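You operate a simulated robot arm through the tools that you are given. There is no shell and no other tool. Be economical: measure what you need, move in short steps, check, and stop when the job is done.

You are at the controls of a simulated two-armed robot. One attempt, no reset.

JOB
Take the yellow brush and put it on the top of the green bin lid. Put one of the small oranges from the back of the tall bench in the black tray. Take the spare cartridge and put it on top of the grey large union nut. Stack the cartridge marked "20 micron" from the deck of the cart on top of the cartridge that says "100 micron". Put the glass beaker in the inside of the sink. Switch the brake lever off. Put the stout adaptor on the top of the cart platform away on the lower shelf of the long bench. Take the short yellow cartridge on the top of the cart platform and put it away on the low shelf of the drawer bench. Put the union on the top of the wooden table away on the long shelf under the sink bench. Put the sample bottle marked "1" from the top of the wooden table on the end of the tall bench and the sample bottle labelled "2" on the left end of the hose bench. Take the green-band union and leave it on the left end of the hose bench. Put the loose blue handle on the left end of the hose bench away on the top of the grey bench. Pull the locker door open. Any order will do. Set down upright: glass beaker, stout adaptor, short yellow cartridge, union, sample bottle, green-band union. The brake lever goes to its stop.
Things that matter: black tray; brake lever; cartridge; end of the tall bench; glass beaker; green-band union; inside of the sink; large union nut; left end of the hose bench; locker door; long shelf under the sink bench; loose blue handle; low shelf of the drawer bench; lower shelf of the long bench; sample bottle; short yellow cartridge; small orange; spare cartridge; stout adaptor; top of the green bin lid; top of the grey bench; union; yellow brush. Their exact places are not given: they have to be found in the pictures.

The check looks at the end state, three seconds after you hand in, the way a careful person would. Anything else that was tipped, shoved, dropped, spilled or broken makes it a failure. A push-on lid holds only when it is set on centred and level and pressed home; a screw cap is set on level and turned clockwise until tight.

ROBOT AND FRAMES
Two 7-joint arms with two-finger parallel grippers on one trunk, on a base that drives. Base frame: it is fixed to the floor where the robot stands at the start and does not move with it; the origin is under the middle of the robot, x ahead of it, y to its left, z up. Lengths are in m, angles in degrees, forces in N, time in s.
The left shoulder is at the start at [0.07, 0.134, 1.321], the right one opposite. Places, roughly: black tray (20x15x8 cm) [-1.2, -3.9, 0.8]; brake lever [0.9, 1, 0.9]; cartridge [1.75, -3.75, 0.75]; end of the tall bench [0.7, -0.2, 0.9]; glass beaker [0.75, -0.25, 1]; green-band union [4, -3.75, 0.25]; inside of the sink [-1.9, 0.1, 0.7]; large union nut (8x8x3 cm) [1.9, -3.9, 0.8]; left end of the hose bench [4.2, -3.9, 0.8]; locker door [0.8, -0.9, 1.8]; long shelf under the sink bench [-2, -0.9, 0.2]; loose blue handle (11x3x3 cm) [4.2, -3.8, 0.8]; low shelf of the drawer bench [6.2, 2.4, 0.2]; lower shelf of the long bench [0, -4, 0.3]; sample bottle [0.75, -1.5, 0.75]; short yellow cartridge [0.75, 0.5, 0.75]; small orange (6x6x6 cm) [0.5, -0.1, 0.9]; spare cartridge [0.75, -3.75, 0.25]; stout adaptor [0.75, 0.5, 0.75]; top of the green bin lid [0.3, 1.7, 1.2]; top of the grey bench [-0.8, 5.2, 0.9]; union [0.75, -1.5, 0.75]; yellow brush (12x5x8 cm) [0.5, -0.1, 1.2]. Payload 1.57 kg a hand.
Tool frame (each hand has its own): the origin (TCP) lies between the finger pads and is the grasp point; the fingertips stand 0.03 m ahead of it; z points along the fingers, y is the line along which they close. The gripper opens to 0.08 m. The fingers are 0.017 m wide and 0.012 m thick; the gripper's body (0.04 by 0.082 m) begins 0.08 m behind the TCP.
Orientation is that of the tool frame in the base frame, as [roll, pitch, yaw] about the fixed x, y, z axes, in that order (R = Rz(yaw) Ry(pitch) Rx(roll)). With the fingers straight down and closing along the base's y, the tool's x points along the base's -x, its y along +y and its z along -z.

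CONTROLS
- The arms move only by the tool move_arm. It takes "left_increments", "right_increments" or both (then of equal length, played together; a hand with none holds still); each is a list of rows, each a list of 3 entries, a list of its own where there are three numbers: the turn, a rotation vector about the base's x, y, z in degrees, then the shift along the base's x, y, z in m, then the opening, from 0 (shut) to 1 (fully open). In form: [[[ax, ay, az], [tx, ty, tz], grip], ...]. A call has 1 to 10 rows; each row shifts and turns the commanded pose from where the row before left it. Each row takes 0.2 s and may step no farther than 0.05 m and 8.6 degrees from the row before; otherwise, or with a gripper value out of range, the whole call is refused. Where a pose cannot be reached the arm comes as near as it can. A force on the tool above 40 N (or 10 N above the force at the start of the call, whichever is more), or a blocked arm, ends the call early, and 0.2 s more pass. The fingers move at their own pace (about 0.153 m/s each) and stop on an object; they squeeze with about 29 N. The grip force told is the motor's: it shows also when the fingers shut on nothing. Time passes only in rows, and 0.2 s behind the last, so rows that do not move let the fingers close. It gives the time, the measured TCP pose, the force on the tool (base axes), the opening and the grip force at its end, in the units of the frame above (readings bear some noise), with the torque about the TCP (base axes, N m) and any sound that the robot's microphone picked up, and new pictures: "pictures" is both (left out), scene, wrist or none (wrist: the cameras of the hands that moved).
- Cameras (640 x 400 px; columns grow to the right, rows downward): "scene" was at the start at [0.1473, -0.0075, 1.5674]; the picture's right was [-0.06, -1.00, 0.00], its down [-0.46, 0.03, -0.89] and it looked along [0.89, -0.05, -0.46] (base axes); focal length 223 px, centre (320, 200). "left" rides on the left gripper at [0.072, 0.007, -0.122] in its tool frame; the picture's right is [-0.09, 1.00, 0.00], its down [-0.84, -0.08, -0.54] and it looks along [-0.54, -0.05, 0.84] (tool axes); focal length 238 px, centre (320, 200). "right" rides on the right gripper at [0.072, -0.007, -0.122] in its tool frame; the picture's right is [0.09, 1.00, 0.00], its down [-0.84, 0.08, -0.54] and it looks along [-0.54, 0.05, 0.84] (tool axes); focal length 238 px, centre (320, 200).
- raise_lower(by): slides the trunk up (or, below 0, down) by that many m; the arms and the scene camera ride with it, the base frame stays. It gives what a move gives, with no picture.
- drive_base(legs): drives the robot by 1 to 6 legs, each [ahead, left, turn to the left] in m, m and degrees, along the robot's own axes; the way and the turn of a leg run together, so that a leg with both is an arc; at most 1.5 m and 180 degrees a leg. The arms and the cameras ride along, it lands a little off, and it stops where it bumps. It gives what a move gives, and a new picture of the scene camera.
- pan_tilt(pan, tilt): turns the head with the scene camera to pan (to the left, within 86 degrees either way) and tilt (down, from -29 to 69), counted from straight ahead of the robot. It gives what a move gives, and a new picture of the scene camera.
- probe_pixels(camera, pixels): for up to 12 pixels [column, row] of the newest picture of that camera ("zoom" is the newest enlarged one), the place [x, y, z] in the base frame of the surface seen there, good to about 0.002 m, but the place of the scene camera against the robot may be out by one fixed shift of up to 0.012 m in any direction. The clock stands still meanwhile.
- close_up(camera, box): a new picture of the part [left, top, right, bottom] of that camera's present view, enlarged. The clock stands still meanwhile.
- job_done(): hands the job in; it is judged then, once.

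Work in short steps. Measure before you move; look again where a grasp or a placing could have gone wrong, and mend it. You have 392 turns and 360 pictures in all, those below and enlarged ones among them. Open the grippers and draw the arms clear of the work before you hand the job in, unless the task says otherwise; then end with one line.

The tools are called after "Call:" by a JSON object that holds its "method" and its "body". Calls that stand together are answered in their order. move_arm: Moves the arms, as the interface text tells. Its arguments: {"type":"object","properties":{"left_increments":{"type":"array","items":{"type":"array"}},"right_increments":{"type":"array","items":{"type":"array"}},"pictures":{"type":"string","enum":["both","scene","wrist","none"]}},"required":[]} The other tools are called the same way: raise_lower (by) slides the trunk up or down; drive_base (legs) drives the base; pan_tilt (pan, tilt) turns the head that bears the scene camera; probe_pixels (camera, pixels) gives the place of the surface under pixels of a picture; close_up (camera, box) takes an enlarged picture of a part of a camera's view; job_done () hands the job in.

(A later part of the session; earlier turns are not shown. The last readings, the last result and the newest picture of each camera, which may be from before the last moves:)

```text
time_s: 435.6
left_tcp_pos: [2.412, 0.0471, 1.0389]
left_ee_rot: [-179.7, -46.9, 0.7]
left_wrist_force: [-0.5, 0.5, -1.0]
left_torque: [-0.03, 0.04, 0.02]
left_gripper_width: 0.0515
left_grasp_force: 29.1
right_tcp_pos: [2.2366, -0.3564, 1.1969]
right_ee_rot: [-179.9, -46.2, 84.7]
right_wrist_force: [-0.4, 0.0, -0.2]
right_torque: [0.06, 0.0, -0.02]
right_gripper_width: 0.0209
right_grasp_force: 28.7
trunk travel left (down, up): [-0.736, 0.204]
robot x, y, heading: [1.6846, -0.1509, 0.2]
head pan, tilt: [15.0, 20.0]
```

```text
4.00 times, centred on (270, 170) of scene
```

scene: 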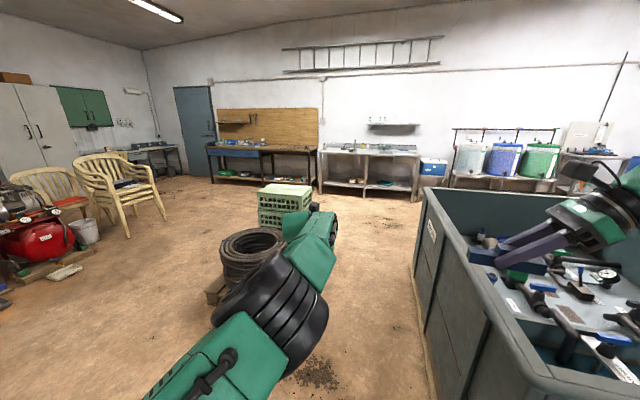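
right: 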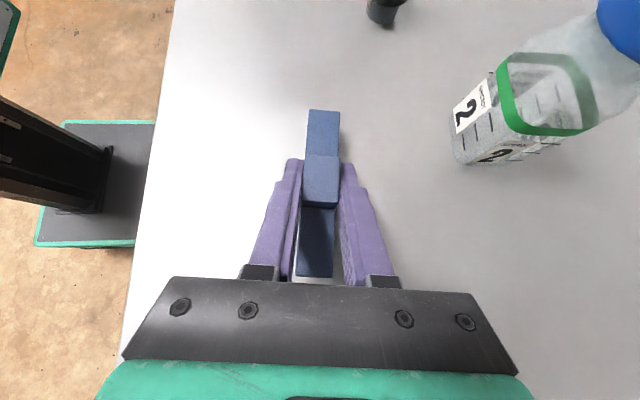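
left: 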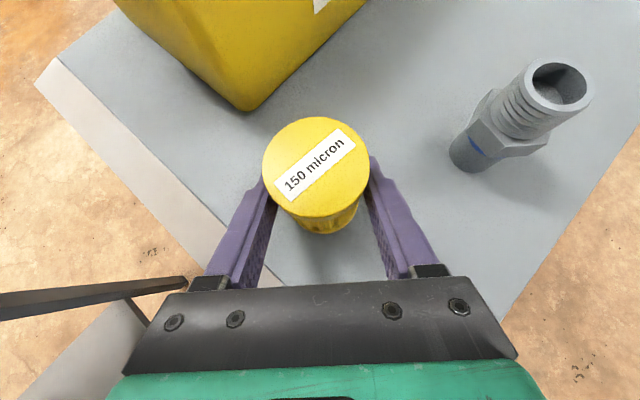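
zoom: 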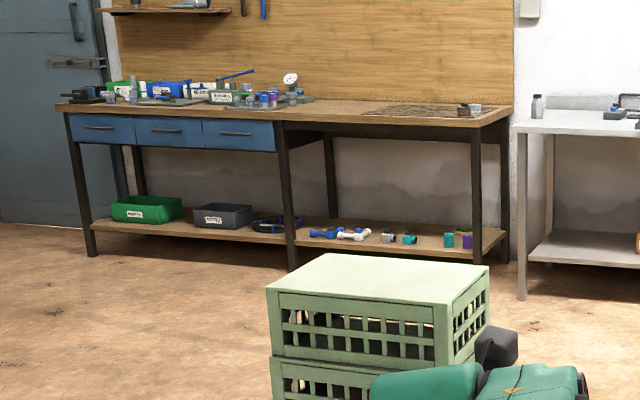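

Route: strafe left to y≈1.8 (pallet ends at y≈1.05, chairs start y≈2.8), then forward to x≈4.4.

Call:
{"method": "drive_base", "body": {"legs": [[0, 1.0, 0], [0, 0.95, 0], [1.4, 0, 0], [1.3, 0, 0]]}}

Call:
{"method": "pan_tilt", "body": {"pan": 10, "tilt": 30}}

```text
time_s: 458.2
left_tcp_pos: [5.1303, 2.0273, 1.0388]
left_ee_rot: [-179.7, -47.1, 0.9]
left_wrist_force: [0.7, -0.1, -1.0]
left_torque: [0.01, -0.03, -0.02]
left_gripper_width: 0.0514
left_grasp_force: 29.1
right_tcp_pos: [4.9583, 1.6234, 1.1962]
right_ee_rot: [-179.8, -46.3, 84.9]
right_wrist_force: [0.7, -0.1, -0.1]
right_torque: [0.01, -0.01, 0.0]
right_gripper_width: 0.0211
right_grasp_force: 28.6
trunk travel left (down, up): [-0.736, 0.204]
robot x, y, heading: [4.4066, 1.8272, 0.6]
head pan, tilt: [15.0, 20.0]
```

scene: 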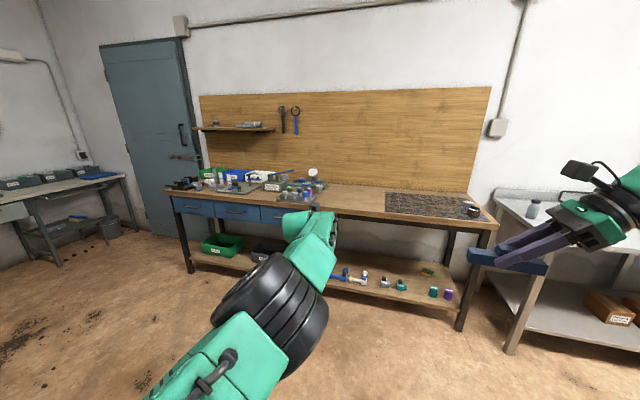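

```text
time_s: 458.9
left_tcp_pos: [5.1307, 2.0286, 1.0374]
left_ee_rot: [-179.8, -47.0, 1.1]
left_wrist_force: [0.5, 0.0, -1.3]
left_torque: [0.01, 0.0, 0.0]
left_gripper_width: 0.0514
left_grasp_force: 28.9
right_tcp_pos: [4.959, 1.623, 1.1964]
right_ee_rot: [-179.9, -46.3, 85.0]
right_wrist_force: [-0.4, 0.0, 0.6]
right_torque: [-0.01, 0.02, 0.04]
right_gripper_width: 0.0208
right_grasp_force: 28.9
trunk travel left (down, up): [-0.736, 0.204]
robot x, y, heading: [4.4077, 1.8277, 0.6]
head pan, tilt: [10.0, 30.0]
```

scene: 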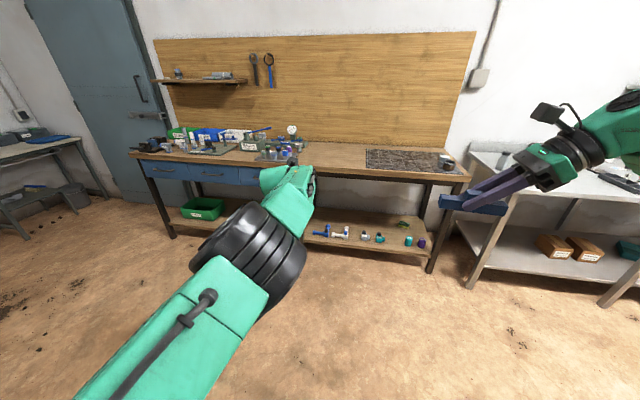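

Probe the low shelf items and front edge for a free spot.

Call:
{"method": "close_up", "body": {"camera": "scene", "box": [270, 190, 450, 270]}}

Call:
{"method": "probe_pixels", "body": {"camera": "zoom", "pixels": [[180, 150], [250, 160], [335, 170], [390, 170], [490, 175], [540, 185], [470, 125], [300, 140], [420, 140], [300, 190], [430, 215], [200, 110]]}}

```text
3.56 times, centred on (360, 230) of scene
```

zoom: 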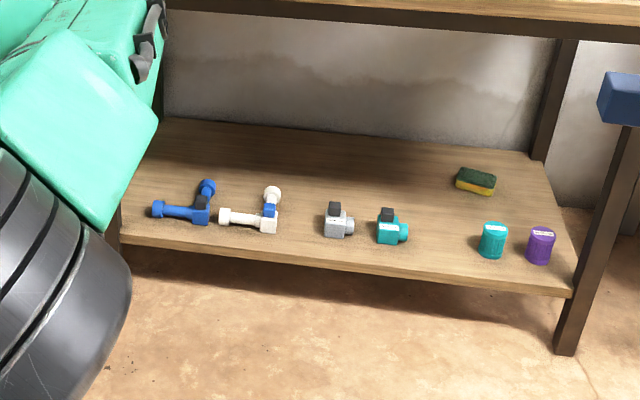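

```text
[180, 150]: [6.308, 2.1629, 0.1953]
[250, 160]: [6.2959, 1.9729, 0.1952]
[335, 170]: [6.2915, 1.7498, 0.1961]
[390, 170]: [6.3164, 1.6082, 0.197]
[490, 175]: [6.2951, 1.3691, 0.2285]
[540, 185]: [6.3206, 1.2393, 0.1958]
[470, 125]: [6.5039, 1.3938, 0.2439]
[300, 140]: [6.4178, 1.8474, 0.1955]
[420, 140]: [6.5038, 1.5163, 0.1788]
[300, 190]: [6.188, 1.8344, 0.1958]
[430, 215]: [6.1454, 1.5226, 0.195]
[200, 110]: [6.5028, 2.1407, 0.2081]
```

Free spot behind the front row: place at ≈[6.28,1.84]. Turn 25° right, go to a pre-position and lower.

Call:
{"method": "drive_base", "body": {"legs": [[0, 0, -25.6], [0.467, 0.61, 0]]}}

Call:
{"method": "raise_lower", "body": {"by": -0.4}}

Call:
{"method": "raise_lower", "body": {"by": -0.25}}

Call:
{"method": "pan_tilt", "body": {"pan": -10, "tilt": 20}}

```text
time_s: 464.3
left_tcp_pos: [5.8156, 2.0577, 1.0392]
left_ee_rot: [-179.7, -47.1, -24.2]
left_wrist_force: [-0.5, 0.4, -1.3]
left_torque: [0.0, 0.01, 0.0]
left_gripper_width: 0.0516
left_grasp_force: 28.9
right_tcp_pos: [5.4881, 1.766, 1.1967]
right_ee_rot: [-179.9, -46.2, 59.9]
right_wrist_force: [0.3, 0.5, -0.5]
right_torque: [-0.01, -0.04, -0.01]
right_gripper_width: 0.0208
right_grasp_force: 29.4
trunk travel left (down, up): [-0.736, 0.204]
robot x, y, heading: [5.0785, 2.1823, -24.6]
head pan, tilt: [10.0, 30.0]
```

scene: 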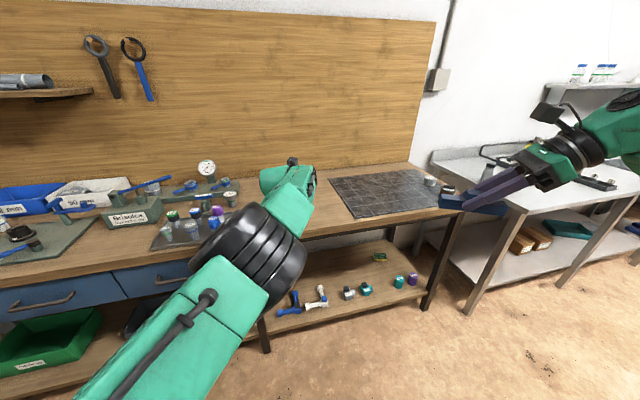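

```text
time_s: 468.1
left_tcp_pos: [5.8166, 2.0595, 0.6391]
left_ee_rot: [-179.8, -47.0, -24.1]
left_wrist_force: [-0.6, -0.3, -2.0]
left_torque: [0.02, 0.0, 0.01]
left_gripper_width: 0.0515
left_grasp_force: 29.0
right_tcp_pos: [5.4892, 1.7667, 0.7969]
right_ee_rot: [-179.8, -46.2, 59.9]
right_wrist_force: [0.7, -0.3, 0.1]
right_torque: [0.0, 0.02, 0.02]
right_gripper_width: 0.021
right_grasp_force: 28.9
trunk travel left (down, up): [-0.336, 0.604]
robot x, y, heading: [5.0776, 2.1874, -24.6]
head pan, tilt: [10.0, 30.0]
```

```text
time_s: 470.7
left_tcp_pos: [5.816, 2.0591, 0.3889]
left_ee_rot: [-179.8, -47.0, -24.1]
left_wrist_force: [0.2, 0.5, -1.4]
left_torque: [-0.01, 0.0, -0.02]
left_gripper_width: 0.0515
left_grasp_force: 29.3
right_tcp_pos: [5.4885, 1.7665, 0.5468]
right_ee_rot: [-179.9, -46.2, 60.0]
right_wrist_force: [-0.5, -0.6, 0.2]
right_torque: [0.01, 0.01, -0.04]
right_gripper_width: 0.0208
right_grasp_force: 28.6
trunk travel left (down, up): [-0.086, 0.854]
robot x, y, heading: [5.0764, 2.1787, -24.3]
head pan, tilt: [10.0, 30.0]
```

```text
time_s: 471.6
left_tcp_pos: [5.8167, 2.0598, 0.3888]
left_ee_rot: [-179.9, -47.0, -24.2]
left_wrist_force: [-0.7, -0.6, -1.8]
left_torque: [0.0, -0.01, 0.01]
left_gripper_width: 0.0514
left_grasp_force: 28.2
right_tcp_pos: [5.4892, 1.7652, 0.5455]
right_ee_rot: [-179.9, -46.3, 59.9]
right_wrist_force: [0.6, -0.5, -1.2]
right_torque: [0.01, 0.01, -0.01]
right_gripper_width: 0.021
right_grasp_force: 29.5
trunk travel left (down, up): [-0.086, 0.854]
robot x, y, heading: [5.0794, 2.1831, -24.5]
head pan, tilt: [-10.0, 20.0]
```

scene: 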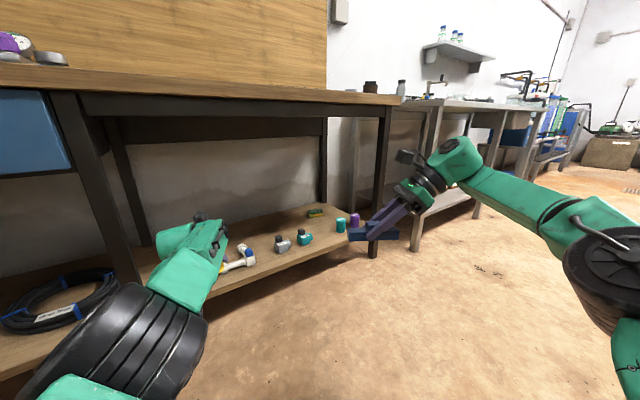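

The middle bench leg is near my left arm's path; probe leg and elbow positions.

Call:
{"method": "probe_pixels", "body": {"camera": "scene", "pixels": [[95, 150], [115, 230], [140, 260], [70, 100], [110, 330], [30, 370], [180, 320], [385, 150], [250, 275], [200, 305]]}}

Call:
{"method": "close_up", "body": {"camera": "left", "box": [0, 0, 640, 400]}}

```text
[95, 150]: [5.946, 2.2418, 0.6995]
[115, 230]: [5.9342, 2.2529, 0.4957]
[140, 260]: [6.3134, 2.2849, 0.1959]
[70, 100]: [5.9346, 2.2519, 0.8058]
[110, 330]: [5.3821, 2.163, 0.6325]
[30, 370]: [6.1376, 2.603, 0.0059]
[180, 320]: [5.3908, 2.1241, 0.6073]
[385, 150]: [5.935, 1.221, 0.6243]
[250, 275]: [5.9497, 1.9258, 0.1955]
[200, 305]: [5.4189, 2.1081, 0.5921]
```

```text
1.00 times, centred on (320, 200) of left (not enlarged: the box is as wide or as high as the picture)
```

zoom: 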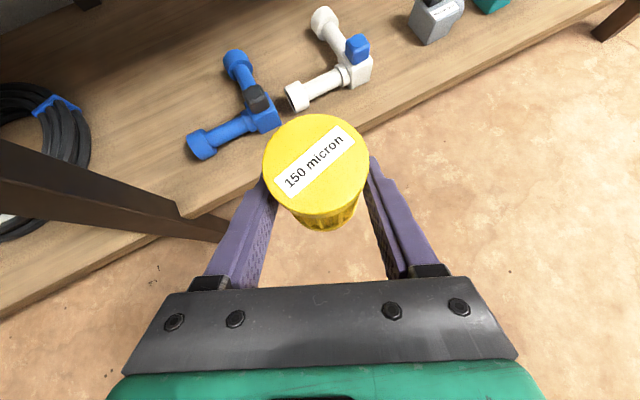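

Path is clear of the leg (5.935,2.245). Probe the shelf items from the wrist view to choose the spot.

Call:
{"method": "probe_pixels", "body": {"camera": "zoom", "pixels": [[205, 145], [262, 110], [235, 60], [298, 95], [350, 70], [322, 20], [435, 25], [300, 40], [400, 60], [390, 100], [290, 10], [150, 120]]}}

```text
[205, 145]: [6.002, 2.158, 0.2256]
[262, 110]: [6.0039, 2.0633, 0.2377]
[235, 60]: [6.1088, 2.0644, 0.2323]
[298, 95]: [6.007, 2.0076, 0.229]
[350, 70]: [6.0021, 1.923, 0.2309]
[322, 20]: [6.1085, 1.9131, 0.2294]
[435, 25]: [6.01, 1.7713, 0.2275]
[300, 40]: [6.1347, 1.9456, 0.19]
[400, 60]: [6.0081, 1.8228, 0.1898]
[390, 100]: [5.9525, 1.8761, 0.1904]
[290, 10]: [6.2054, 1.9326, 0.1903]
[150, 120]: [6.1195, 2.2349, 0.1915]
```

Place behind the white fitting at ≈[6.23,1.88] (shelf z 0.1905). Drive ahead 0.45 at this height, then lower arm and trunk.

Call:
{"method": "drive_base", "body": {"legs": [[0.45, 0.007, 0]]}}

Call:
{"method": "move_arm", "body": {"left_increments": [[[0, 0, 0], [0, 0, -0.02], 0.3], [[0, 0, 0], [0, 0, -0.02], 0.3], [[0, 0, 0], [0, 0, -0.02], 0.3], [[0, 0, 0], [0, 0, -0.015], 0.3]], "pictures": "both"}}

```text
time_s: 474.3
left_tcp_pos: [6.2276, 1.8837, 0.3881]
left_ee_rot: [-179.9, -46.9, -23.9]
left_wrist_force: [0.3, -0.1, -0.1]
left_torque: [0.0, 0.02, 0.0]
left_gripper_width: 0.0515
left_grasp_force: 29.1
right_tcp_pos: [5.9008, 1.5896, 0.5462]
right_ee_rot: [-179.9, -46.3, 60.0]
right_wrist_force: [0.7, 0.4, 0.1]
right_torque: [0.02, 0.0, 0.03]
right_gripper_width: 0.021
right_grasp_force: 29.1
trunk travel left (down, up): [-0.086, 0.854]
robot x, y, heading: [5.4852, 2.0042, -24.2]
head pan, tilt: [-10.0, 20.0]
```

scene: 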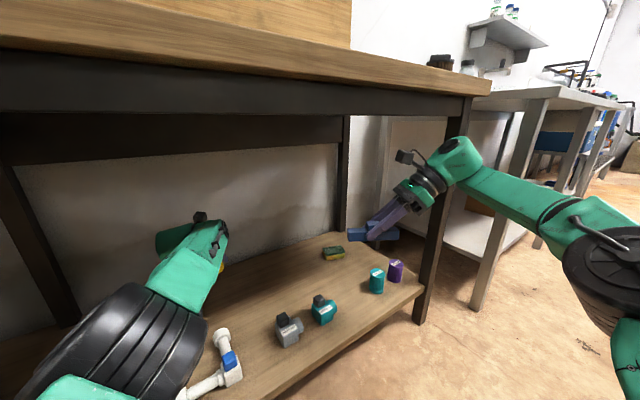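

```text
time_s: 475.3
left_tcp_pos: [6.2284, 1.8849, 0.313]
left_ee_rot: [-179.8, -47.0, -23.9]
left_wrist_force: [0.9, 0.7, -1.1]
left_torque: [-0.02, 0.0, 0.04]
left_gripper_width: 0.0517
left_grasp_force: 29.2
right_tcp_pos: [5.9012, 1.5893, 0.5461]
right_ee_rot: [-179.9, -46.2, 60.1]
right_wrist_force: [0.3, 0.0, -1.1]
right_torque: [0.02, -0.02, -0.01]
right_gripper_width: 0.0209
right_grasp_force: 29.1
trunk travel left (down, up): [-0.086, 0.854]
robot x, y, heading: [5.4852, 2.0073, -24.4]
head pan, tilt: [-10.0, 20.0]
```

scene: 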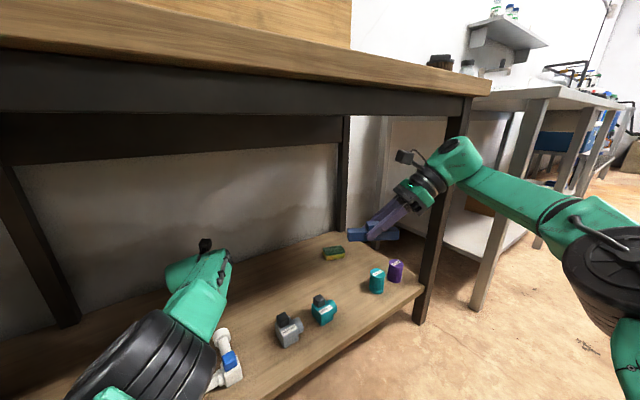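
left: 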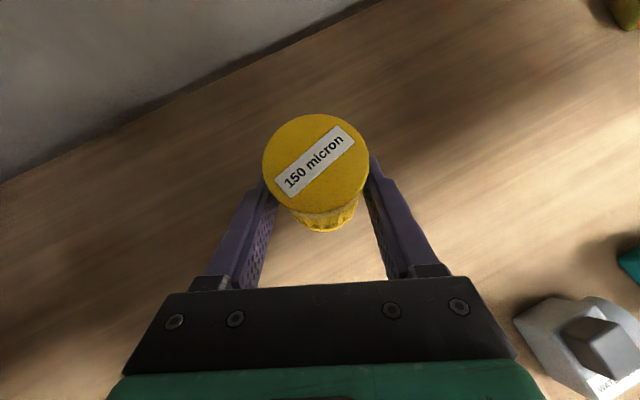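

Lower the trunk toward contact.

Call:
{"method": "raise_lower", "body": {"by": -0.076}}

Call:
{"method": "raise_lower", "body": {"by": -0.005}}

Call:
{"method": "move_arm", "body": {"left_increments": [[[0, 0, 0], [0, 0, -0.002], 0.3]], "pictures": "none"}}

```text
time_s: 476.4
left_tcp_pos: [6.2297, 1.8853, 0.2368]
left_ee_rot: [-179.8, -47.0, -23.9]
left_wrist_force: [-0.1, 0.5, -0.8]
left_torque: [-0.01, 0.01, 0.03]
left_gripper_width: 0.0514
left_grasp_force: 28.8
right_tcp_pos: [5.9002, 1.5895, 0.4702]
right_ee_rot: [-179.9, -46.4, 60.1]
right_wrist_force: [0.3, -0.5, -0.7]
right_torque: [-0.04, 0.01, -0.03]
right_gripper_width: 0.0209
right_grasp_force: 28.6
trunk travel left (down, up): [-0.01, 0.93]
robot x, y, heading: [5.4912, 2.0053, -24.2]
head pan, tilt: [-10.0, 20.0]
```

```text
time_s: 476.9
left_tcp_pos: [6.2287, 1.8827, 0.234]
left_ee_rot: [-179.8, -47.0, -23.8]
left_wrist_force: [-0.2, 0.3, -1.5]
left_torque: [0.0, 0.04, 0.0]
left_gripper_width: 0.0515
left_grasp_force: 28.5
right_tcp_pos: [5.9005, 1.5893, 0.4652]
right_ee_rot: [-179.8, -46.2, 60.2]
right_wrist_force: [0.8, 0.3, -0.2]
right_torque: [-0.01, -0.03, 0.01]
right_gripper_width: 0.0208
right_grasp_force: 29.4
trunk travel left (down, up): [-0.005, 0.935]
robot x, y, heading: [5.4863, 2.0028, -24.5]
head pan, tilt: [-10.0, 20.0]
```

```text
time_s: 477.3
left_tcp_pos: [6.2282, 1.8838, 0.2299]
left_ee_rot: [-179.8, -46.9, -24.0]
left_wrist_force: [0.8, 0.6, -1.0]
left_torque: [-0.01, 0.01, 0.0]
left_gripper_width: 0.0516
left_grasp_force: 29.4
right_tcp_pos: [5.901, 1.5897, 0.4654]
right_ee_rot: [180.0, -46.3, 60.1]
right_wrist_force: [0.1, -0.2, -0.2]
right_torque: [0.01, 0.03, 0.0]
right_gripper_width: 0.021
right_grasp_force: 29.1
trunk travel left (down, up): [-0.005, 0.935]
robot x, y, heading: [5.4883, 2.0062, -24.4]
head pan, tilt: [-10.0, 20.0]
```

Call:
{"method": "move_arm", "body": {"left_increments": [[[0, 0, 0], [0, 0, -0.002], 0.3]], "pictures": "none"}}

Call:
{"method": "move_arm", "body": {"left_increments": [[[0, 0, 0], [0, 0, -0.002], 0.3]], "pictures": "none"}}

```text
time_s: 477.7
left_tcp_pos: [6.229, 1.8842, 0.2293]
left_ee_rot: [-179.9, -47.2, -24.0]
left_wrist_force: [-1.3, 0.7, 3.3]
left_torque: [0.03, 0.12, 0.01]
left_gripper_width: 0.0513
left_grasp_force: 28.8
right_tcp_pos: [5.9011, 1.5914, 0.4662]
right_ee_rot: [-179.9, -46.3, 60.1]
right_wrist_force: [-0.3, 1.3, 0.0]
right_torque: [0.02, 0.04, 0.0]
right_gripper_width: 0.0209
right_grasp_force: 29.1
trunk travel left (down, up): [-0.005, 0.935]
robot x, y, heading: [5.4862, 2.003, -24.3]
head pan, tilt: [-10.0, 20.0]
```

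```text
time_s: 478.1
left_tcp_pos: [6.2282, 1.8832, 0.2292]
left_ee_rot: [-179.7, -47.4, -24.0]
left_wrist_force: [2.1, 1.2, 7.5]
left_torque: [0.04, 0.04, -0.03]
left_gripper_width: 0.0514
left_grasp_force: 29.4
right_tcp_pos: [5.8997, 1.5888, 0.4667]
right_ee_rot: [180.0, -46.3, 60.2]
right_wrist_force: [0.1, -0.3, -1.6]
right_torque: [0.03, -0.02, -0.01]
right_gripper_width: 0.021
right_grasp_force: 29.1
trunk travel left (down, up): [-0.005, 0.935]
robot x, y, heading: [5.4849, 2.0039, -24.2]
head pan, tilt: [-10.0, 20.0]
```

Contact. Release, lift the arm a bit with the trunk, back away.

Call:
{"method": "move_arm", "body": {"left_increments": [[[0, 0, 0], [0, 0, 0], 0.75], [[0, 0, 0], [0, 0, 0], 1], [[0, 0, 0], [0, 0, 0], 1]], "pictures": "none"}}

Call:
{"method": "raise_lower", "body": {"by": 0.13}}

Call:
{"method": "drive_base", "body": {"legs": [[-0.55, 0, 0]]}}

Call:
{"method": "close_up", "body": {"camera": "scene", "box": [160, 200, 400, 320]}}

```text
time_s: 478.9
left_tcp_pos: [6.2282, 1.8837, 0.2266]
left_ee_rot: [-179.7, -47.0, -23.9]
left_wrist_force: [0.3, -1.4, -0.5]
left_torque: [-0.02, 0.0, -0.01]
left_gripper_width: 0.08
left_grasp_force: 0.0
right_tcp_pos: [5.9009, 1.5891, 0.4659]
right_ee_rot: [-179.9, -46.3, 60.1]
right_wrist_force: [-1.0, 0.4, -1.2]
right_torque: [-0.01, 0.0, -0.03]
right_gripper_width: 0.0209
right_grasp_force: 29.0
trunk travel left (down, up): [-0.005, 0.935]
robot x, y, heading: [5.4892, 2.0049, -24.4]
head pan, tilt: [-10.0, 20.0]
```

```text
time_s: 480.5
left_tcp_pos: [6.2283, 1.8838, 0.3566]
left_ee_rot: [-179.8, -47.0, -23.9]
left_wrist_force: [-0.2, -0.8, -0.4]
left_torque: [0.02, -0.03, -0.02]
left_gripper_width: 0.0799
left_grasp_force: 0.2
right_tcp_pos: [5.901, 1.589, 0.5954]
right_ee_rot: [-179.9, -46.3, 60.1]
right_wrist_force: [-0.6, 0.4, -0.5]
right_torque: [0.0, -0.01, 0.03]
right_gripper_width: 0.0207
right_grasp_force: 29.3
trunk travel left (down, up): [-0.135, 0.805]
robot x, y, heading: [5.487, 2.0056, -24.3]
head pan, tilt: [-10.0, 20.0]
```

```text
time_s: 483.7
left_tcp_pos: [5.7189, 2.1139, 0.3567]
left_ee_rot: [-179.8, -47.1, -23.8]
left_wrist_force: [0.3, 0.5, -0.3]
left_torque: [0.04, -0.01, -0.04]
left_gripper_width: 0.0799
left_grasp_force: 0.0
right_tcp_pos: [5.3926, 1.8194, 0.5957]
right_ee_rot: [-179.9, -46.2, 60.3]
right_wrist_force: [0.5, 0.0, -1.4]
right_torque: [0.02, -0.01, 0.01]
right_gripper_width: 0.0212
right_grasp_force: 28.9
trunk travel left (down, up): [-0.135, 0.805]
robot x, y, heading: [4.9755, 2.2362, -24.2]
head pan, tilt: [-10.0, 20.0]
```

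scene: 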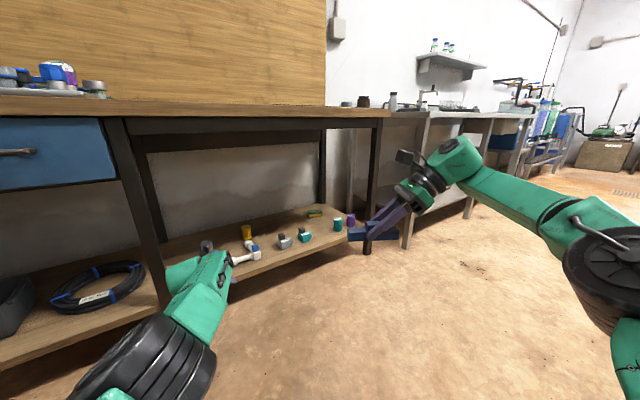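

```text
2.67 times, centred on (280, 260) of scene
```

zoom: 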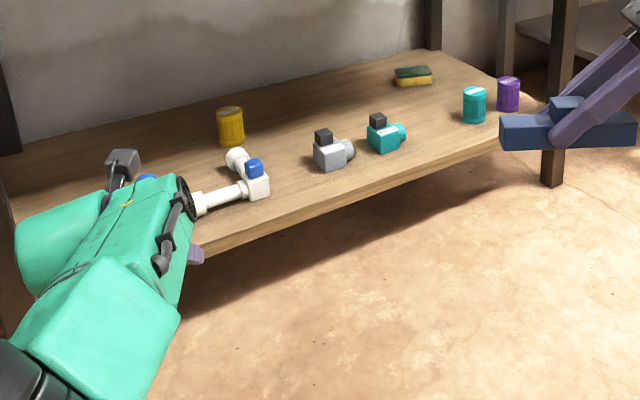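

Cartridge stands upright on the low shelf. Raise, turn around and go back west along y≈1.8 to view the brake lever at the cart's push-bar.

Call:
{"method": "raise_lower", "body": {"by": 0.4}}

Call:
{"method": "raise_lower", "body": {"by": 0.25}}

Call:
{"method": "drive_base", "body": {"legs": [[-0.3, -0.2, 0], [0, 0, -156], [1.4, 0, 0], [1.2, 0, 0]]}}

Call:
{"method": "pan_tilt", "body": {"pan": 10, "tilt": 20}}

```text
time_s: 487.6
left_tcp_pos: [5.719, 2.1144, 0.7564]
left_ee_rot: [-179.8, -47.1, -23.8]
left_wrist_force: [-0.1, -0.2, 0.2]
left_torque: [0.04, 0.03, 0.02]
left_gripper_width: 0.08
left_grasp_force: 0.0
right_tcp_pos: [5.3904, 1.8199, 0.9946]
right_ee_rot: [-179.9, -46.3, 60.3]
right_wrist_force: [-0.1, -0.4, -0.2]
right_torque: [0.04, -0.02, 0.0]
right_gripper_width: 0.0208
right_grasp_force: 29.4
trunk travel left (down, up): [-0.535, 0.405]
robot x, y, heading: [4.9802, 2.2335, -24.1]
head pan, tilt: [-10.0, 20.0]
```

```text
time_s: 490.1
left_tcp_pos: [5.7191, 2.1132, 1.0061]
left_ee_rot: [-179.8, -47.1, -23.7]
left_wrist_force: [-0.2, -0.5, -0.8]
left_torque: [0.01, -0.01, 0.01]
left_gripper_width: 0.0801
left_grasp_force: 0.1
right_tcp_pos: [5.3928, 1.8185, 1.246]
right_ee_rot: [-179.9, -46.2, 60.2]
right_wrist_force: [-0.8, -0.1, -1.6]
right_torque: [0.02, -0.01, 0.01]
right_gripper_width: 0.0208
right_grasp_force: 28.8
trunk travel left (down, up): [-0.785, 0.155]
robot x, y, heading: [4.9779, 2.2369, -24.3]
head pan, tilt: [-10.0, 20.0]
```

```text
time_s: 511.2
left_tcp_pos: [1.2958, 2.0474, 1.0067]
left_ee_rot: [-179.8, -47.1, 179.2]
left_wrist_force: [1.0, 0.5, 0.2]
left_torque: [0.03, 0.04, -0.02]
left_gripper_width: 0.08
left_grasp_force: 0.0
right_tcp_pos: [1.481, 2.4469, 1.2458]
right_ee_rot: [-179.8, -46.3, -96.7]
right_wrist_force: [-0.4, -0.3, -0.7]
right_torque: [0.02, -0.02, 0.03]
right_gripper_width: 0.0207
right_grasp_force: 28.7
trunk travel left (down, up): [-0.785, 0.155]
robot x, y, heading: [2.0265, 2.2254, 179.0]
head pan, tilt: [-10.0, 20.0]
```

scene: 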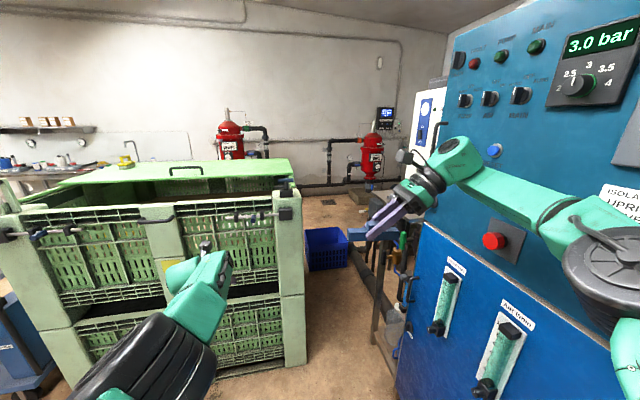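

```text
time_s: 512.0
left_tcp_pos: [1.297, 2.0467, 1.007]
left_ee_rot: [-179.9, -47.2, 179.3]
left_wrist_force: [-1.6, 0.1, -0.3]
left_torque: [0.03, -0.01, -0.02]
left_gripper_width: 0.0802
left_grasp_force: 0.2
right_tcp_pos: [1.4805, 2.447, 1.2459]
right_ee_rot: [-179.9, -46.3, -96.6]
right_wrist_force: [-0.4, -1.4, 0.1]
right_torque: [-0.03, 0.0, 0.03]
right_gripper_width: 0.0209
right_grasp_force: 29.2
trunk travel left (down, up): [-0.785, 0.155]
robot x, y, heading: [2.0249, 2.2283, 178.9]
head pan, tilt: [10.0, 20.0]
```

scene: 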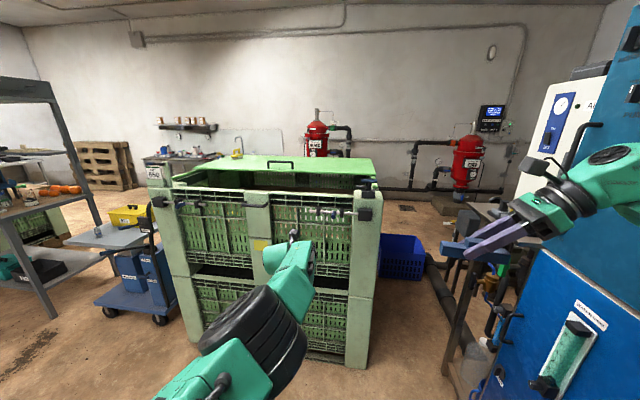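

Strafe left to y≈1.0 facing the cart's push bar and enlarge.

Call:
{"method": "drive_base", "body": {"legs": [[0, 1.15, 0]]}}

Call:
{"method": "pan_tilt", "body": {"pan": 5, "tilt": 25}}

Call:
{"method": "close_up", "body": {"camera": "scene", "box": [240, 120, 440, 245]}}

```text
time_s: 517.9
left_tcp_pos: [1.2696, 0.8928, 1.0065]
left_ee_rot: [-179.8, -47.1, 178.9]
left_wrist_force: [-0.5, 1.2, -0.3]
left_torque: [0.01, -0.02, -0.03]
left_gripper_width: 0.08
left_grasp_force: 0.1
right_tcp_pos: [1.4575, 1.2908, 1.2454]
right_ee_rot: [-179.9, -46.3, -97.0]
right_wrist_force: [0.7, 0.3, 0.7]
right_torque: [-0.02, 0.01, -0.02]
right_gripper_width: 0.0209
right_grasp_force: 29.1
trunk travel left (down, up): [-0.785, 0.155]
robot x, y, heading: [1.999, 1.0665, 178.7]
head pan, tilt: [10.0, 20.0]
```

scene: 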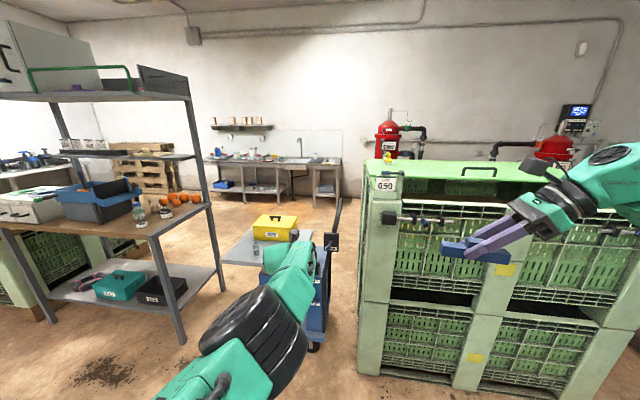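

```text
time_s: 518.6
left_tcp_pos: [1.27, 0.8923, 1.0075]
left_ee_rot: [-179.8, -47.1, 178.9]
left_wrist_force: [0.2, -0.4, -0.1]
left_torque: [0.01, -0.05, 0.02]
left_gripper_width: 0.0801
left_grasp_force: 0.0
right_tcp_pos: [1.4574, 1.2912, 1.2456]
right_ee_rot: [-180.0, -46.3, -97.0]
right_wrist_force: [1.2, 0.0, -0.2]
right_torque: [-0.02, -0.01, -0.02]
right_gripper_width: 0.0208
right_grasp_force: 29.2
trunk travel left (down, up): [-0.785, 0.155]
robot x, y, heading: [2.0004, 1.067, 178.4]
head pan, tilt: [5.0, 25.0]
```

scene: 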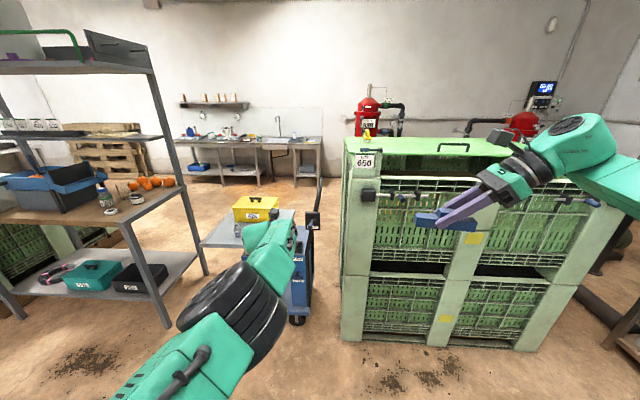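

```text
3.20 times, centred on (340, 182) of scene
```

zoom: 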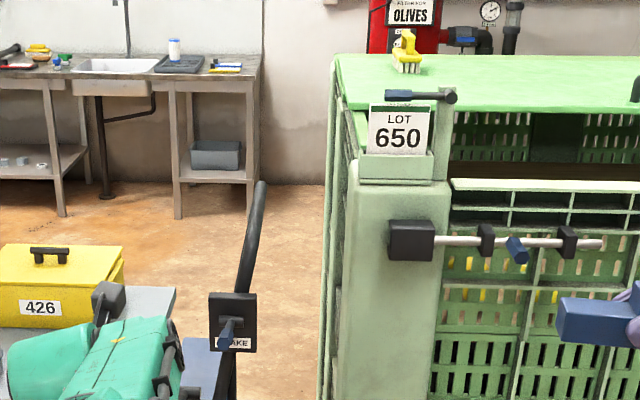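

The box on the push bar is labelled BRAKE, lever toward me. Move so that the left hand doesn't hide it and zoom closer.

Call:
{"method": "drive_base", "body": {"legs": [[0.2, 0.45, 0]]}}

Call:
{"method": "probe_pixels", "body": {"camera": "scene", "pixels": [[320, 200]]}}

```text
time_s: 521.5
left_tcp_pos: [1.0631, 0.4456, 1.0072]
left_ee_rot: [-179.7, -47.0, 179.1]
left_wrist_force: [-0.1, 0.2, 0.3]
left_torque: [-0.03, 0.01, 0.02]
left_gripper_width: 0.0798
left_grasp_force: 0.0
right_tcp_pos: [1.2484, 0.8454, 1.245]
right_ee_rot: [-179.8, -46.3, -96.7]
right_wrist_force: [0.2, 0.3, -0.4]
right_torque: [-0.01, 0.01, 0.0]
right_gripper_width: 0.0211
right_grasp_force: 29.3
trunk travel left (down, up): [-0.785, 0.155]
robot x, y, heading: [1.7928, 0.6258, 179.2]
head pan, tilt: [5.0, 25.0]
```

scene: 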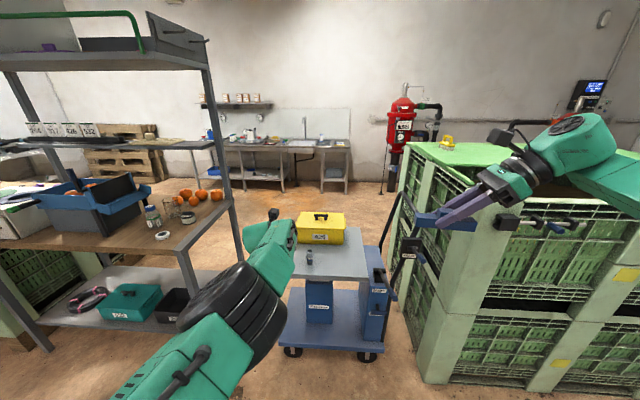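

```text
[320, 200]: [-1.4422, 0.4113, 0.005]
```

Zoom on the brake box at (405,252).

Call:
{"method": "close_up", "body": {"camera": "scene", "box": [365, 215, 445, 315]}}

Call:
{"method": "probe_pixels", "body": {"camera": "zoom", "pixels": [[320, 100], [300, 140], [340, 150], [390, 140], [330, 190], [370, 160], [245, 285], [240, 330]]}}

```text
4.00 times, centred on (405, 265) of scene
```

zoom: 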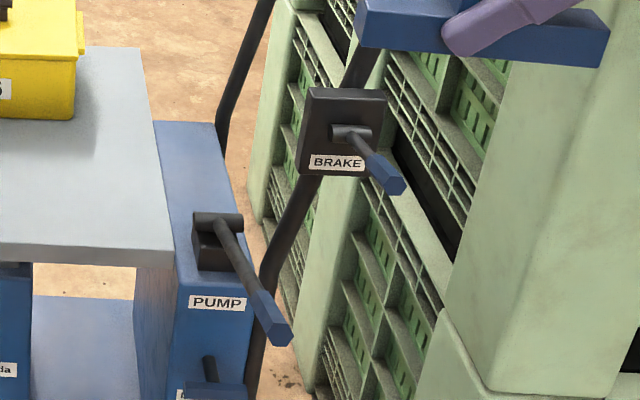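

```text
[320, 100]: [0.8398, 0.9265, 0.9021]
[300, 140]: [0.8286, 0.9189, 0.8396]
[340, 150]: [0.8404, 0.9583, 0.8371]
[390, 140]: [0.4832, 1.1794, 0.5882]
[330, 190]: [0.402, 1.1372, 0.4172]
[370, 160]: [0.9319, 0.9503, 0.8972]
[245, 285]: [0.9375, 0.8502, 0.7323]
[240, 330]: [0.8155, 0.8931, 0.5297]
```

Only "BRAKE" is written; hub axis along y, lever points toward +x, slightly up. Bring the closed left hand in front of it for a close look.

Call:
{"method": "drive_base", "body": {"legs": [[-0.1, 0, 0], [0, -0.512, 0]]}}

Call:
{"method": "move_arm", "body": {"left_increments": [[[0, 0, 0], [0, 0, 0], 0.3], [[0, 0, 0], [0, 0, 0], 0], [[0, 0, 0], [0, 0, 0], 0]], "pictures": "wrist"}}

```text
time_s: 525.2
left_tcp_pos: [1.1728, 0.9467, 1.006]
left_ee_rot: [-179.8, -47.1, 179.9]
left_wrist_force: [0.8, 0.4, -0.6]
left_torque: [-0.05, -0.01, 0.0]
left_gripper_width: 0.08
left_grasp_force: 0.1
right_tcp_pos: [1.3551, 1.3474, 1.2447]
right_ee_rot: [-179.8, -46.1, -96.2]
right_wrist_force: [-0.3, 0.0, 0.0]
right_torque: [-0.02, -0.02, 0.04]
right_gripper_width: 0.0209
right_grasp_force: 29.2
trunk travel left (down, up): [-0.785, 0.155]
robot x, y, heading: [1.9005, 1.1326, 179.5]
head pan, tilt: [5.0, 25.0]
```

scene: 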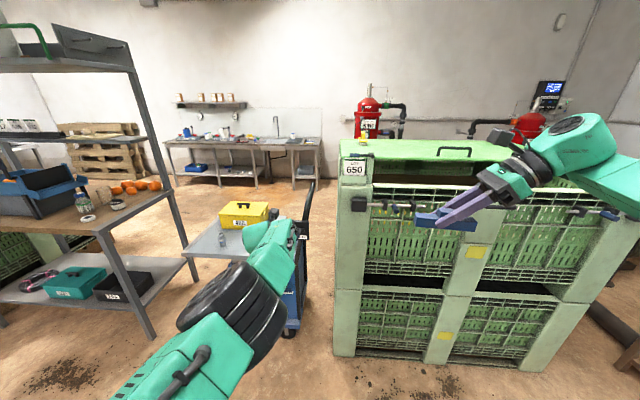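

```text
time_s: 526.0
left_tcp_pos: [1.1731, 0.9467, 1.0064]
left_ee_rot: [-179.8, -47.1, 179.6]
left_wrist_force: [0.1, -1.0, 0.6]
left_torque: [0.0, -0.01, -0.01]
left_gripper_width: 0.0
left_grasp_force: 21.8
right_tcp_pos: [1.3546, 1.3488, 1.2458]
right_ee_rot: [-180.0, -46.3, -96.4]
right_wrist_force: [0.3, -0.6, -1.0]
right_torque: [0.0, 0.0, 0.0]
right_gripper_width: 0.0207
right_grasp_force: 29.0
trunk travel left (down, up): [-0.785, 0.155]
robot x, y, heading: [1.9006, 1.132, 179.5]
head pan, tilt: [5.0, 25.0]
```

left: 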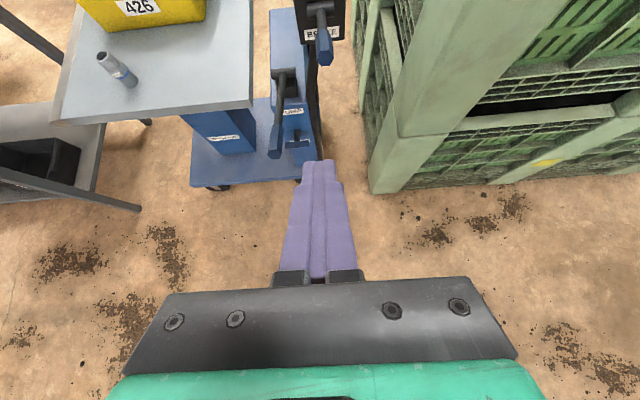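

Call:
{"method": "close_up", "body": {"camera": "left", "box": [260, 0, 360, 70]}}

Call:
{"method": "probe_pixels", "body": {"camera": "left", "pixels": [[322, 45], [320, 58], [323, 30], [321, 15], [320, 8], [310, 35], [335, 30], [338, 10], [282, 110], [275, 145]]}}

```text
5.71 times, centred on (310, 35) of left
```

zoom: 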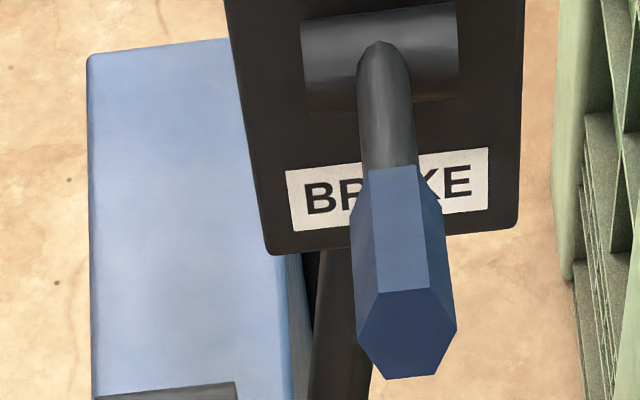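

```text
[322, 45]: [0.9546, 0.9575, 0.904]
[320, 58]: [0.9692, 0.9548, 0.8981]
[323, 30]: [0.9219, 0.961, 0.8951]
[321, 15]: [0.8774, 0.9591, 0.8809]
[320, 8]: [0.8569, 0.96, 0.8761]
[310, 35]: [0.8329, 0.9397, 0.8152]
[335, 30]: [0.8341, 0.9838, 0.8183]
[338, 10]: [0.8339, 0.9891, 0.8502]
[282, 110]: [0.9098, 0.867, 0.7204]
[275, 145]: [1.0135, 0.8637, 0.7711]
```

Lever: hub at ~[0.85,0.96,0.865], tip [0.969,0.956,0.90], ~16° above horizontal. Position the closed fingertips just above the grip.

Call:
{"method": "drive_base", "body": {"legs": [[0.203, -0.0105, 0]]}}

Call:
{"method": "raise_lower", "body": {"by": -0.05}}

Call:
{"method": "close_up", "body": {"camera": "left", "box": [160, 60, 480, 260]}}

```text
time_s: 527.6
left_tcp_pos: [0.9717, 0.9587, 1.0081]
left_ee_rot: [-179.8, -47.2, 179.8]
left_wrist_force: [-0.1, -0.8, -0.1]
left_torque: [0.0, 0.0, 0.0]
left_gripper_width: 0.0001
left_grasp_force: 21.2
right_tcp_pos: [1.1545, 1.3595, 1.248]
right_ee_rot: [179.9, -46.4, -96.0]
right_wrist_force: [0.8, 0.0, -0.4]
right_torque: [0.02, -0.01, -0.03]
right_gripper_width: 0.021
right_grasp_force: 29.0
trunk travel left (down, up): [-0.785, 0.155]
robot x, y, heading: [1.6973, 1.1454, 179.7]
head pan, tilt: [5.0, 25.0]
```

scene: 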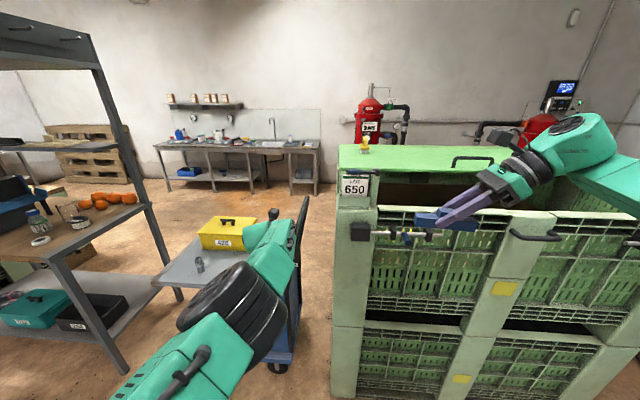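

```text
time_s: 528.5
left_tcp_pos: [0.9708, 0.9582, 0.9558]
left_ee_rot: [-179.8, -47.1, 179.8]
left_wrist_force: [-0.3, -0.2, 0.3]
left_torque: [-0.03, 0.03, 0.0]
left_gripper_width: 0.0
left_grasp_force: 20.9
right_tcp_pos: [1.1509, 1.361, 1.1956]
right_ee_rot: [180.0, -46.3, -96.1]
right_wrist_force: [0.1, -0.2, 0.5]
right_torque: [0.0, 0.0, 0.01]
right_gripper_width: 0.0209
right_grasp_force: 28.7
trunk travel left (down, up): [-0.735, 0.205]
robot x, y, heading: [1.6976, 1.1439, 179.6]
head pan, tilt: [5.0, 25.0]
```

```text
2.00 times, centred on (320, 160) of left
```

zoom: 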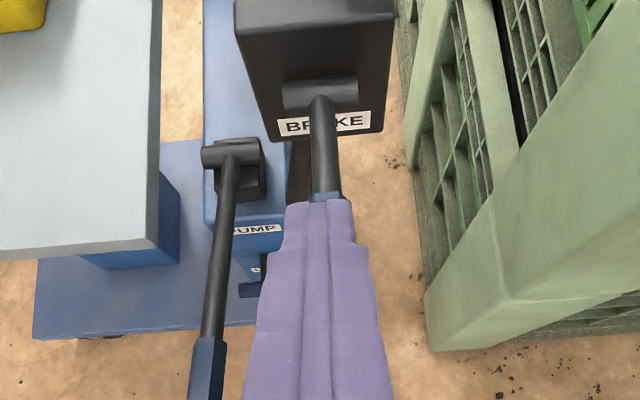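

Fingertips sit above the grip. Push down gently and watch the force.

Call:
{"method": "move_arm", "body": {"left_increments": [[[0, 0, 0], [0, 0, -0.012], 0], [[0, 0, 0], [0, 0, -0.012], 0], [[0, 0, 0], [0, 0, -0.012], 0], [[0, 0, 0], [0, 0, -0.012], 0]], "pictures": "wrist"}}

```text
time_s: 529.6
left_tcp_pos: [0.9651, 0.9583, 0.9273]
left_ee_rot: [-178.6, -49.3, 178.8]
left_wrist_force: [2.4, 0.8, 17.4]
left_torque: [0.04, 0.36, 0.0]
left_gripper_width: 0.0001
left_grasp_force: 21.3
right_tcp_pos: [1.1552, 1.3613, 1.1973]
right_ee_rot: [179.7, -46.3, -96.0]
right_wrist_force: [-0.6, 0.0, -0.9]
right_torque: [0.0, 0.0, 0.01]
right_gripper_width: 0.0206
right_grasp_force: 28.6
trunk travel left (down, up): [-0.735, 0.205]
robot x, y, heading: [1.694, 1.1433, 179.6]
head pan, tilt: [5.0, 25.0]
stopped in row 4 (left hand): the force on the tool passed its limit at 42 N (the readings are from after the stop); the commanded pose is now the measured one
```

left: 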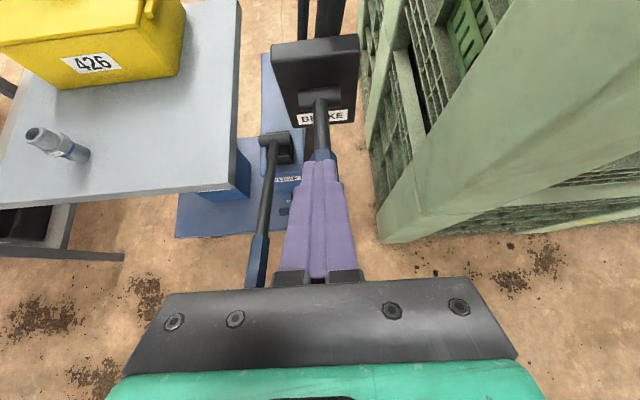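

Downward it is at its stop, so "off" is upward. Lift off, open, and straddle the grip to swing it up.

Call:
{"method": "move_arm", "body": {"left_increments": [[[0, 0, 0], [0, 0, 0.02], 0], [[0, 0, 0], [0, 0, 0.015], 0.3], [[0, 0, 0], [0, 0, 0], 0.6], [[0, 0, 0], [-0.005, 0, -0.02], 0.6], [[0, 0, 0], [-0.005, 0, -0.02], 0.6], [[0, 0, 0], [-0.005, 0, -0.02], 0.6], [[0, 0, 0], [0, 0, -0.01], 0.6]], "pictures": "wrist"}}

```text
time_s: 531.2
left_tcp_pos: [0.9579, 0.9564, 0.8862]
left_ee_rot: [-179.0, -48.6, 179.0]
left_wrist_force: [0.2, -0.1, 0.5]
left_torque: [0.03, 0.02, 0.0]
left_gripper_width: 0.048
left_grasp_force: 0.1
left hand out of reach, approached as far as the arm can: row 6
right_tcp_pos: [1.1511, 1.3601, 1.1951]
right_ee_rot: [-179.9, -46.3, -96.2]
right_wrist_force: [-0.3, 0.0, -0.4]
right_torque: [0.0, -0.01, 0.0]
right_gripper_width: 0.0209
right_grasp_force: 29.1
trunk travel left (down, up): [-0.735, 0.205]
robot x, y, heading: [1.6994, 1.1465, 179.6]
head pan, tilt: [5.0, 25.0]
```

left: 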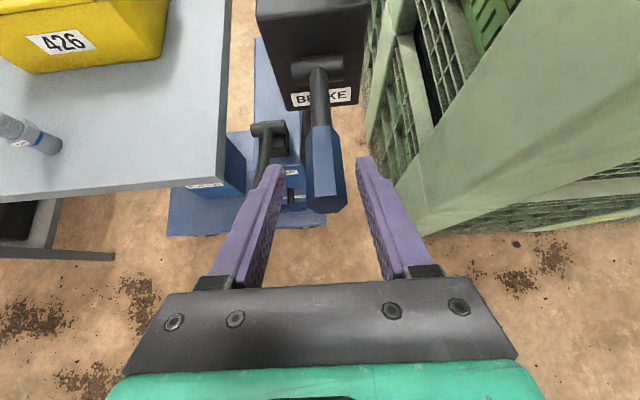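

The grip is between the fingers. Close on it.

Call:
{"method": "move_arm", "body": {"left_increments": [[[0, 0, 0], [0, 0, 0], 0.3], [[0, 0, 0], [0, 0, 0], 0], [[0, 0, 0], [0, 0, 0], 0]], "pictures": "none"}}

Call:
{"method": "move_arm", "body": {"left_increments": [[[0, 0, 0], [-0.003, 0, 0.012], 0], [[0, 0, 0], [-0.004, 0, 0.012], 0], [[0, 0, 0], [-0.006, 0, 0.012], 0], [[0, 0, 0], [-0.008, 0, 0.012], 0]], "pictures": "wrist"}}

```text
time_s: 532.0
left_tcp_pos: [0.9583, 0.9602, 0.8859]
left_ee_rot: [-179.1, -48.5, 178.9]
left_wrist_force: [2.2, 10.4, -1.6]
left_torque: [0.16, -0.22, 0.08]
left_gripper_width: 0.0205
left_grasp_force: 33.7
right_tcp_pos: [1.1517, 1.3622, 1.1956]
right_ee_rot: [-179.8, -46.4, -96.2]
right_wrist_force: [-0.8, 0.3, -0.5]
right_torque: [0.0, -0.01, 0.0]
right_gripper_width: 0.0211
right_grasp_force: 28.8
trunk travel left (down, up): [-0.735, 0.205]
robot x, y, heading: [1.6979, 1.1448, 179.4]
head pan, tilt: [5.0, 25.0]
```

```text
time_s: 533.0
left_tcp_pos: [0.9409, 0.9598, 0.9319]
left_ee_rot: [-179.1, -48.3, 178.7]
left_wrist_force: [-10.8, 21.0, -17.1]
left_torque: [0.1, -0.82, 0.13]
left_gripper_width: 0.0203
left_grasp_force: 33.9
left hand out of reach, approached as far as the arm can: row 3, 4
right_tcp_pos: [1.1444, 1.3656, 1.1913]
right_ee_rot: [-179.4, -46.5, -96.6]
right_wrist_force: [-0.1, -0.4, -0.4]
right_torque: [0.0, 0.01, 0.03]
right_gripper_width: 0.0211
right_grasp_force: 29.2
trunk travel left (down, up): [-0.735, 0.205]
robot x, y, heading: [1.699, 1.1445, 179.4]
head pan, tilt: [5.0, 25.0]
```

left: 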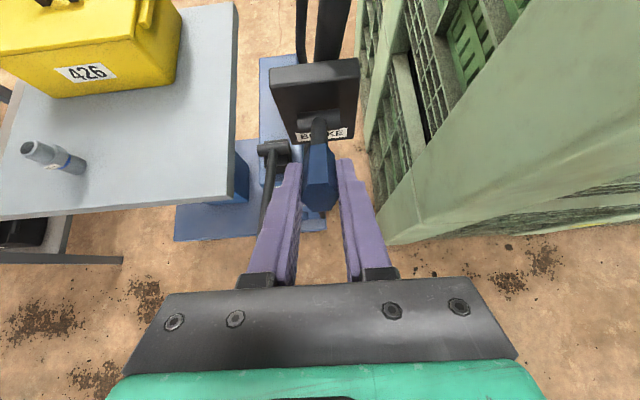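

The lever rises freely. Continue the arc about the hub (radius ~0.11), easing y by 2 mm.

Call:
{"method": "move_arm", "body": {"left_increments": [[[0, 0, 0], [-0.006, 0.001, 0.006], 0], [[0, 0, 0], [-0.007, 0.001, 0.006], 0], [[0, 0, 0], [-0.007, 0, 0.006], 0], [[0, 0, 0], [-0.008, 0, 0.006], 0], [[0, 0, 0], [-0.009, 0, 0.005], 0]], "pictures": "wrist"}}

```text
time_s: 534.2
left_tcp_pos: [0.9371, 0.9362, 0.9616]
left_ee_rot: [-179.1, -48.2, 179.7]
left_wrist_force: [-14.2, -6.6, -20.4]
left_torque: [0.58, -0.35, -0.51]
left_gripper_width: 0.0204
left_grasp_force: 33.7
left hand out of reach, approached as far as the arm can: row 1, 2, 3, 4, 5
right_tcp_pos: [1.1423, 1.3536, 1.1916]
right_ee_rot: [-179.3, -45.9, -96.4]
right_wrist_force: [0.2, -0.1, 0.0]
right_torque: [0.02, 0.0, 0.01]
right_gripper_width: 0.021
right_grasp_force: 28.4
trunk travel left (down, up): [-0.735, 0.205]
robot x, y, heading: [1.6968, 1.1454, 179.6]
head pan, tilt: [5.0, 25.0]
```

left: 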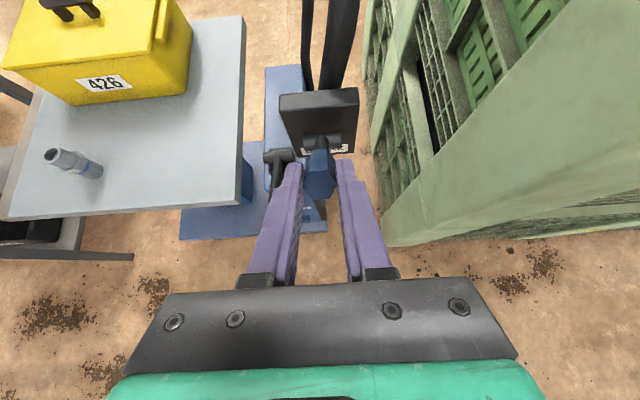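

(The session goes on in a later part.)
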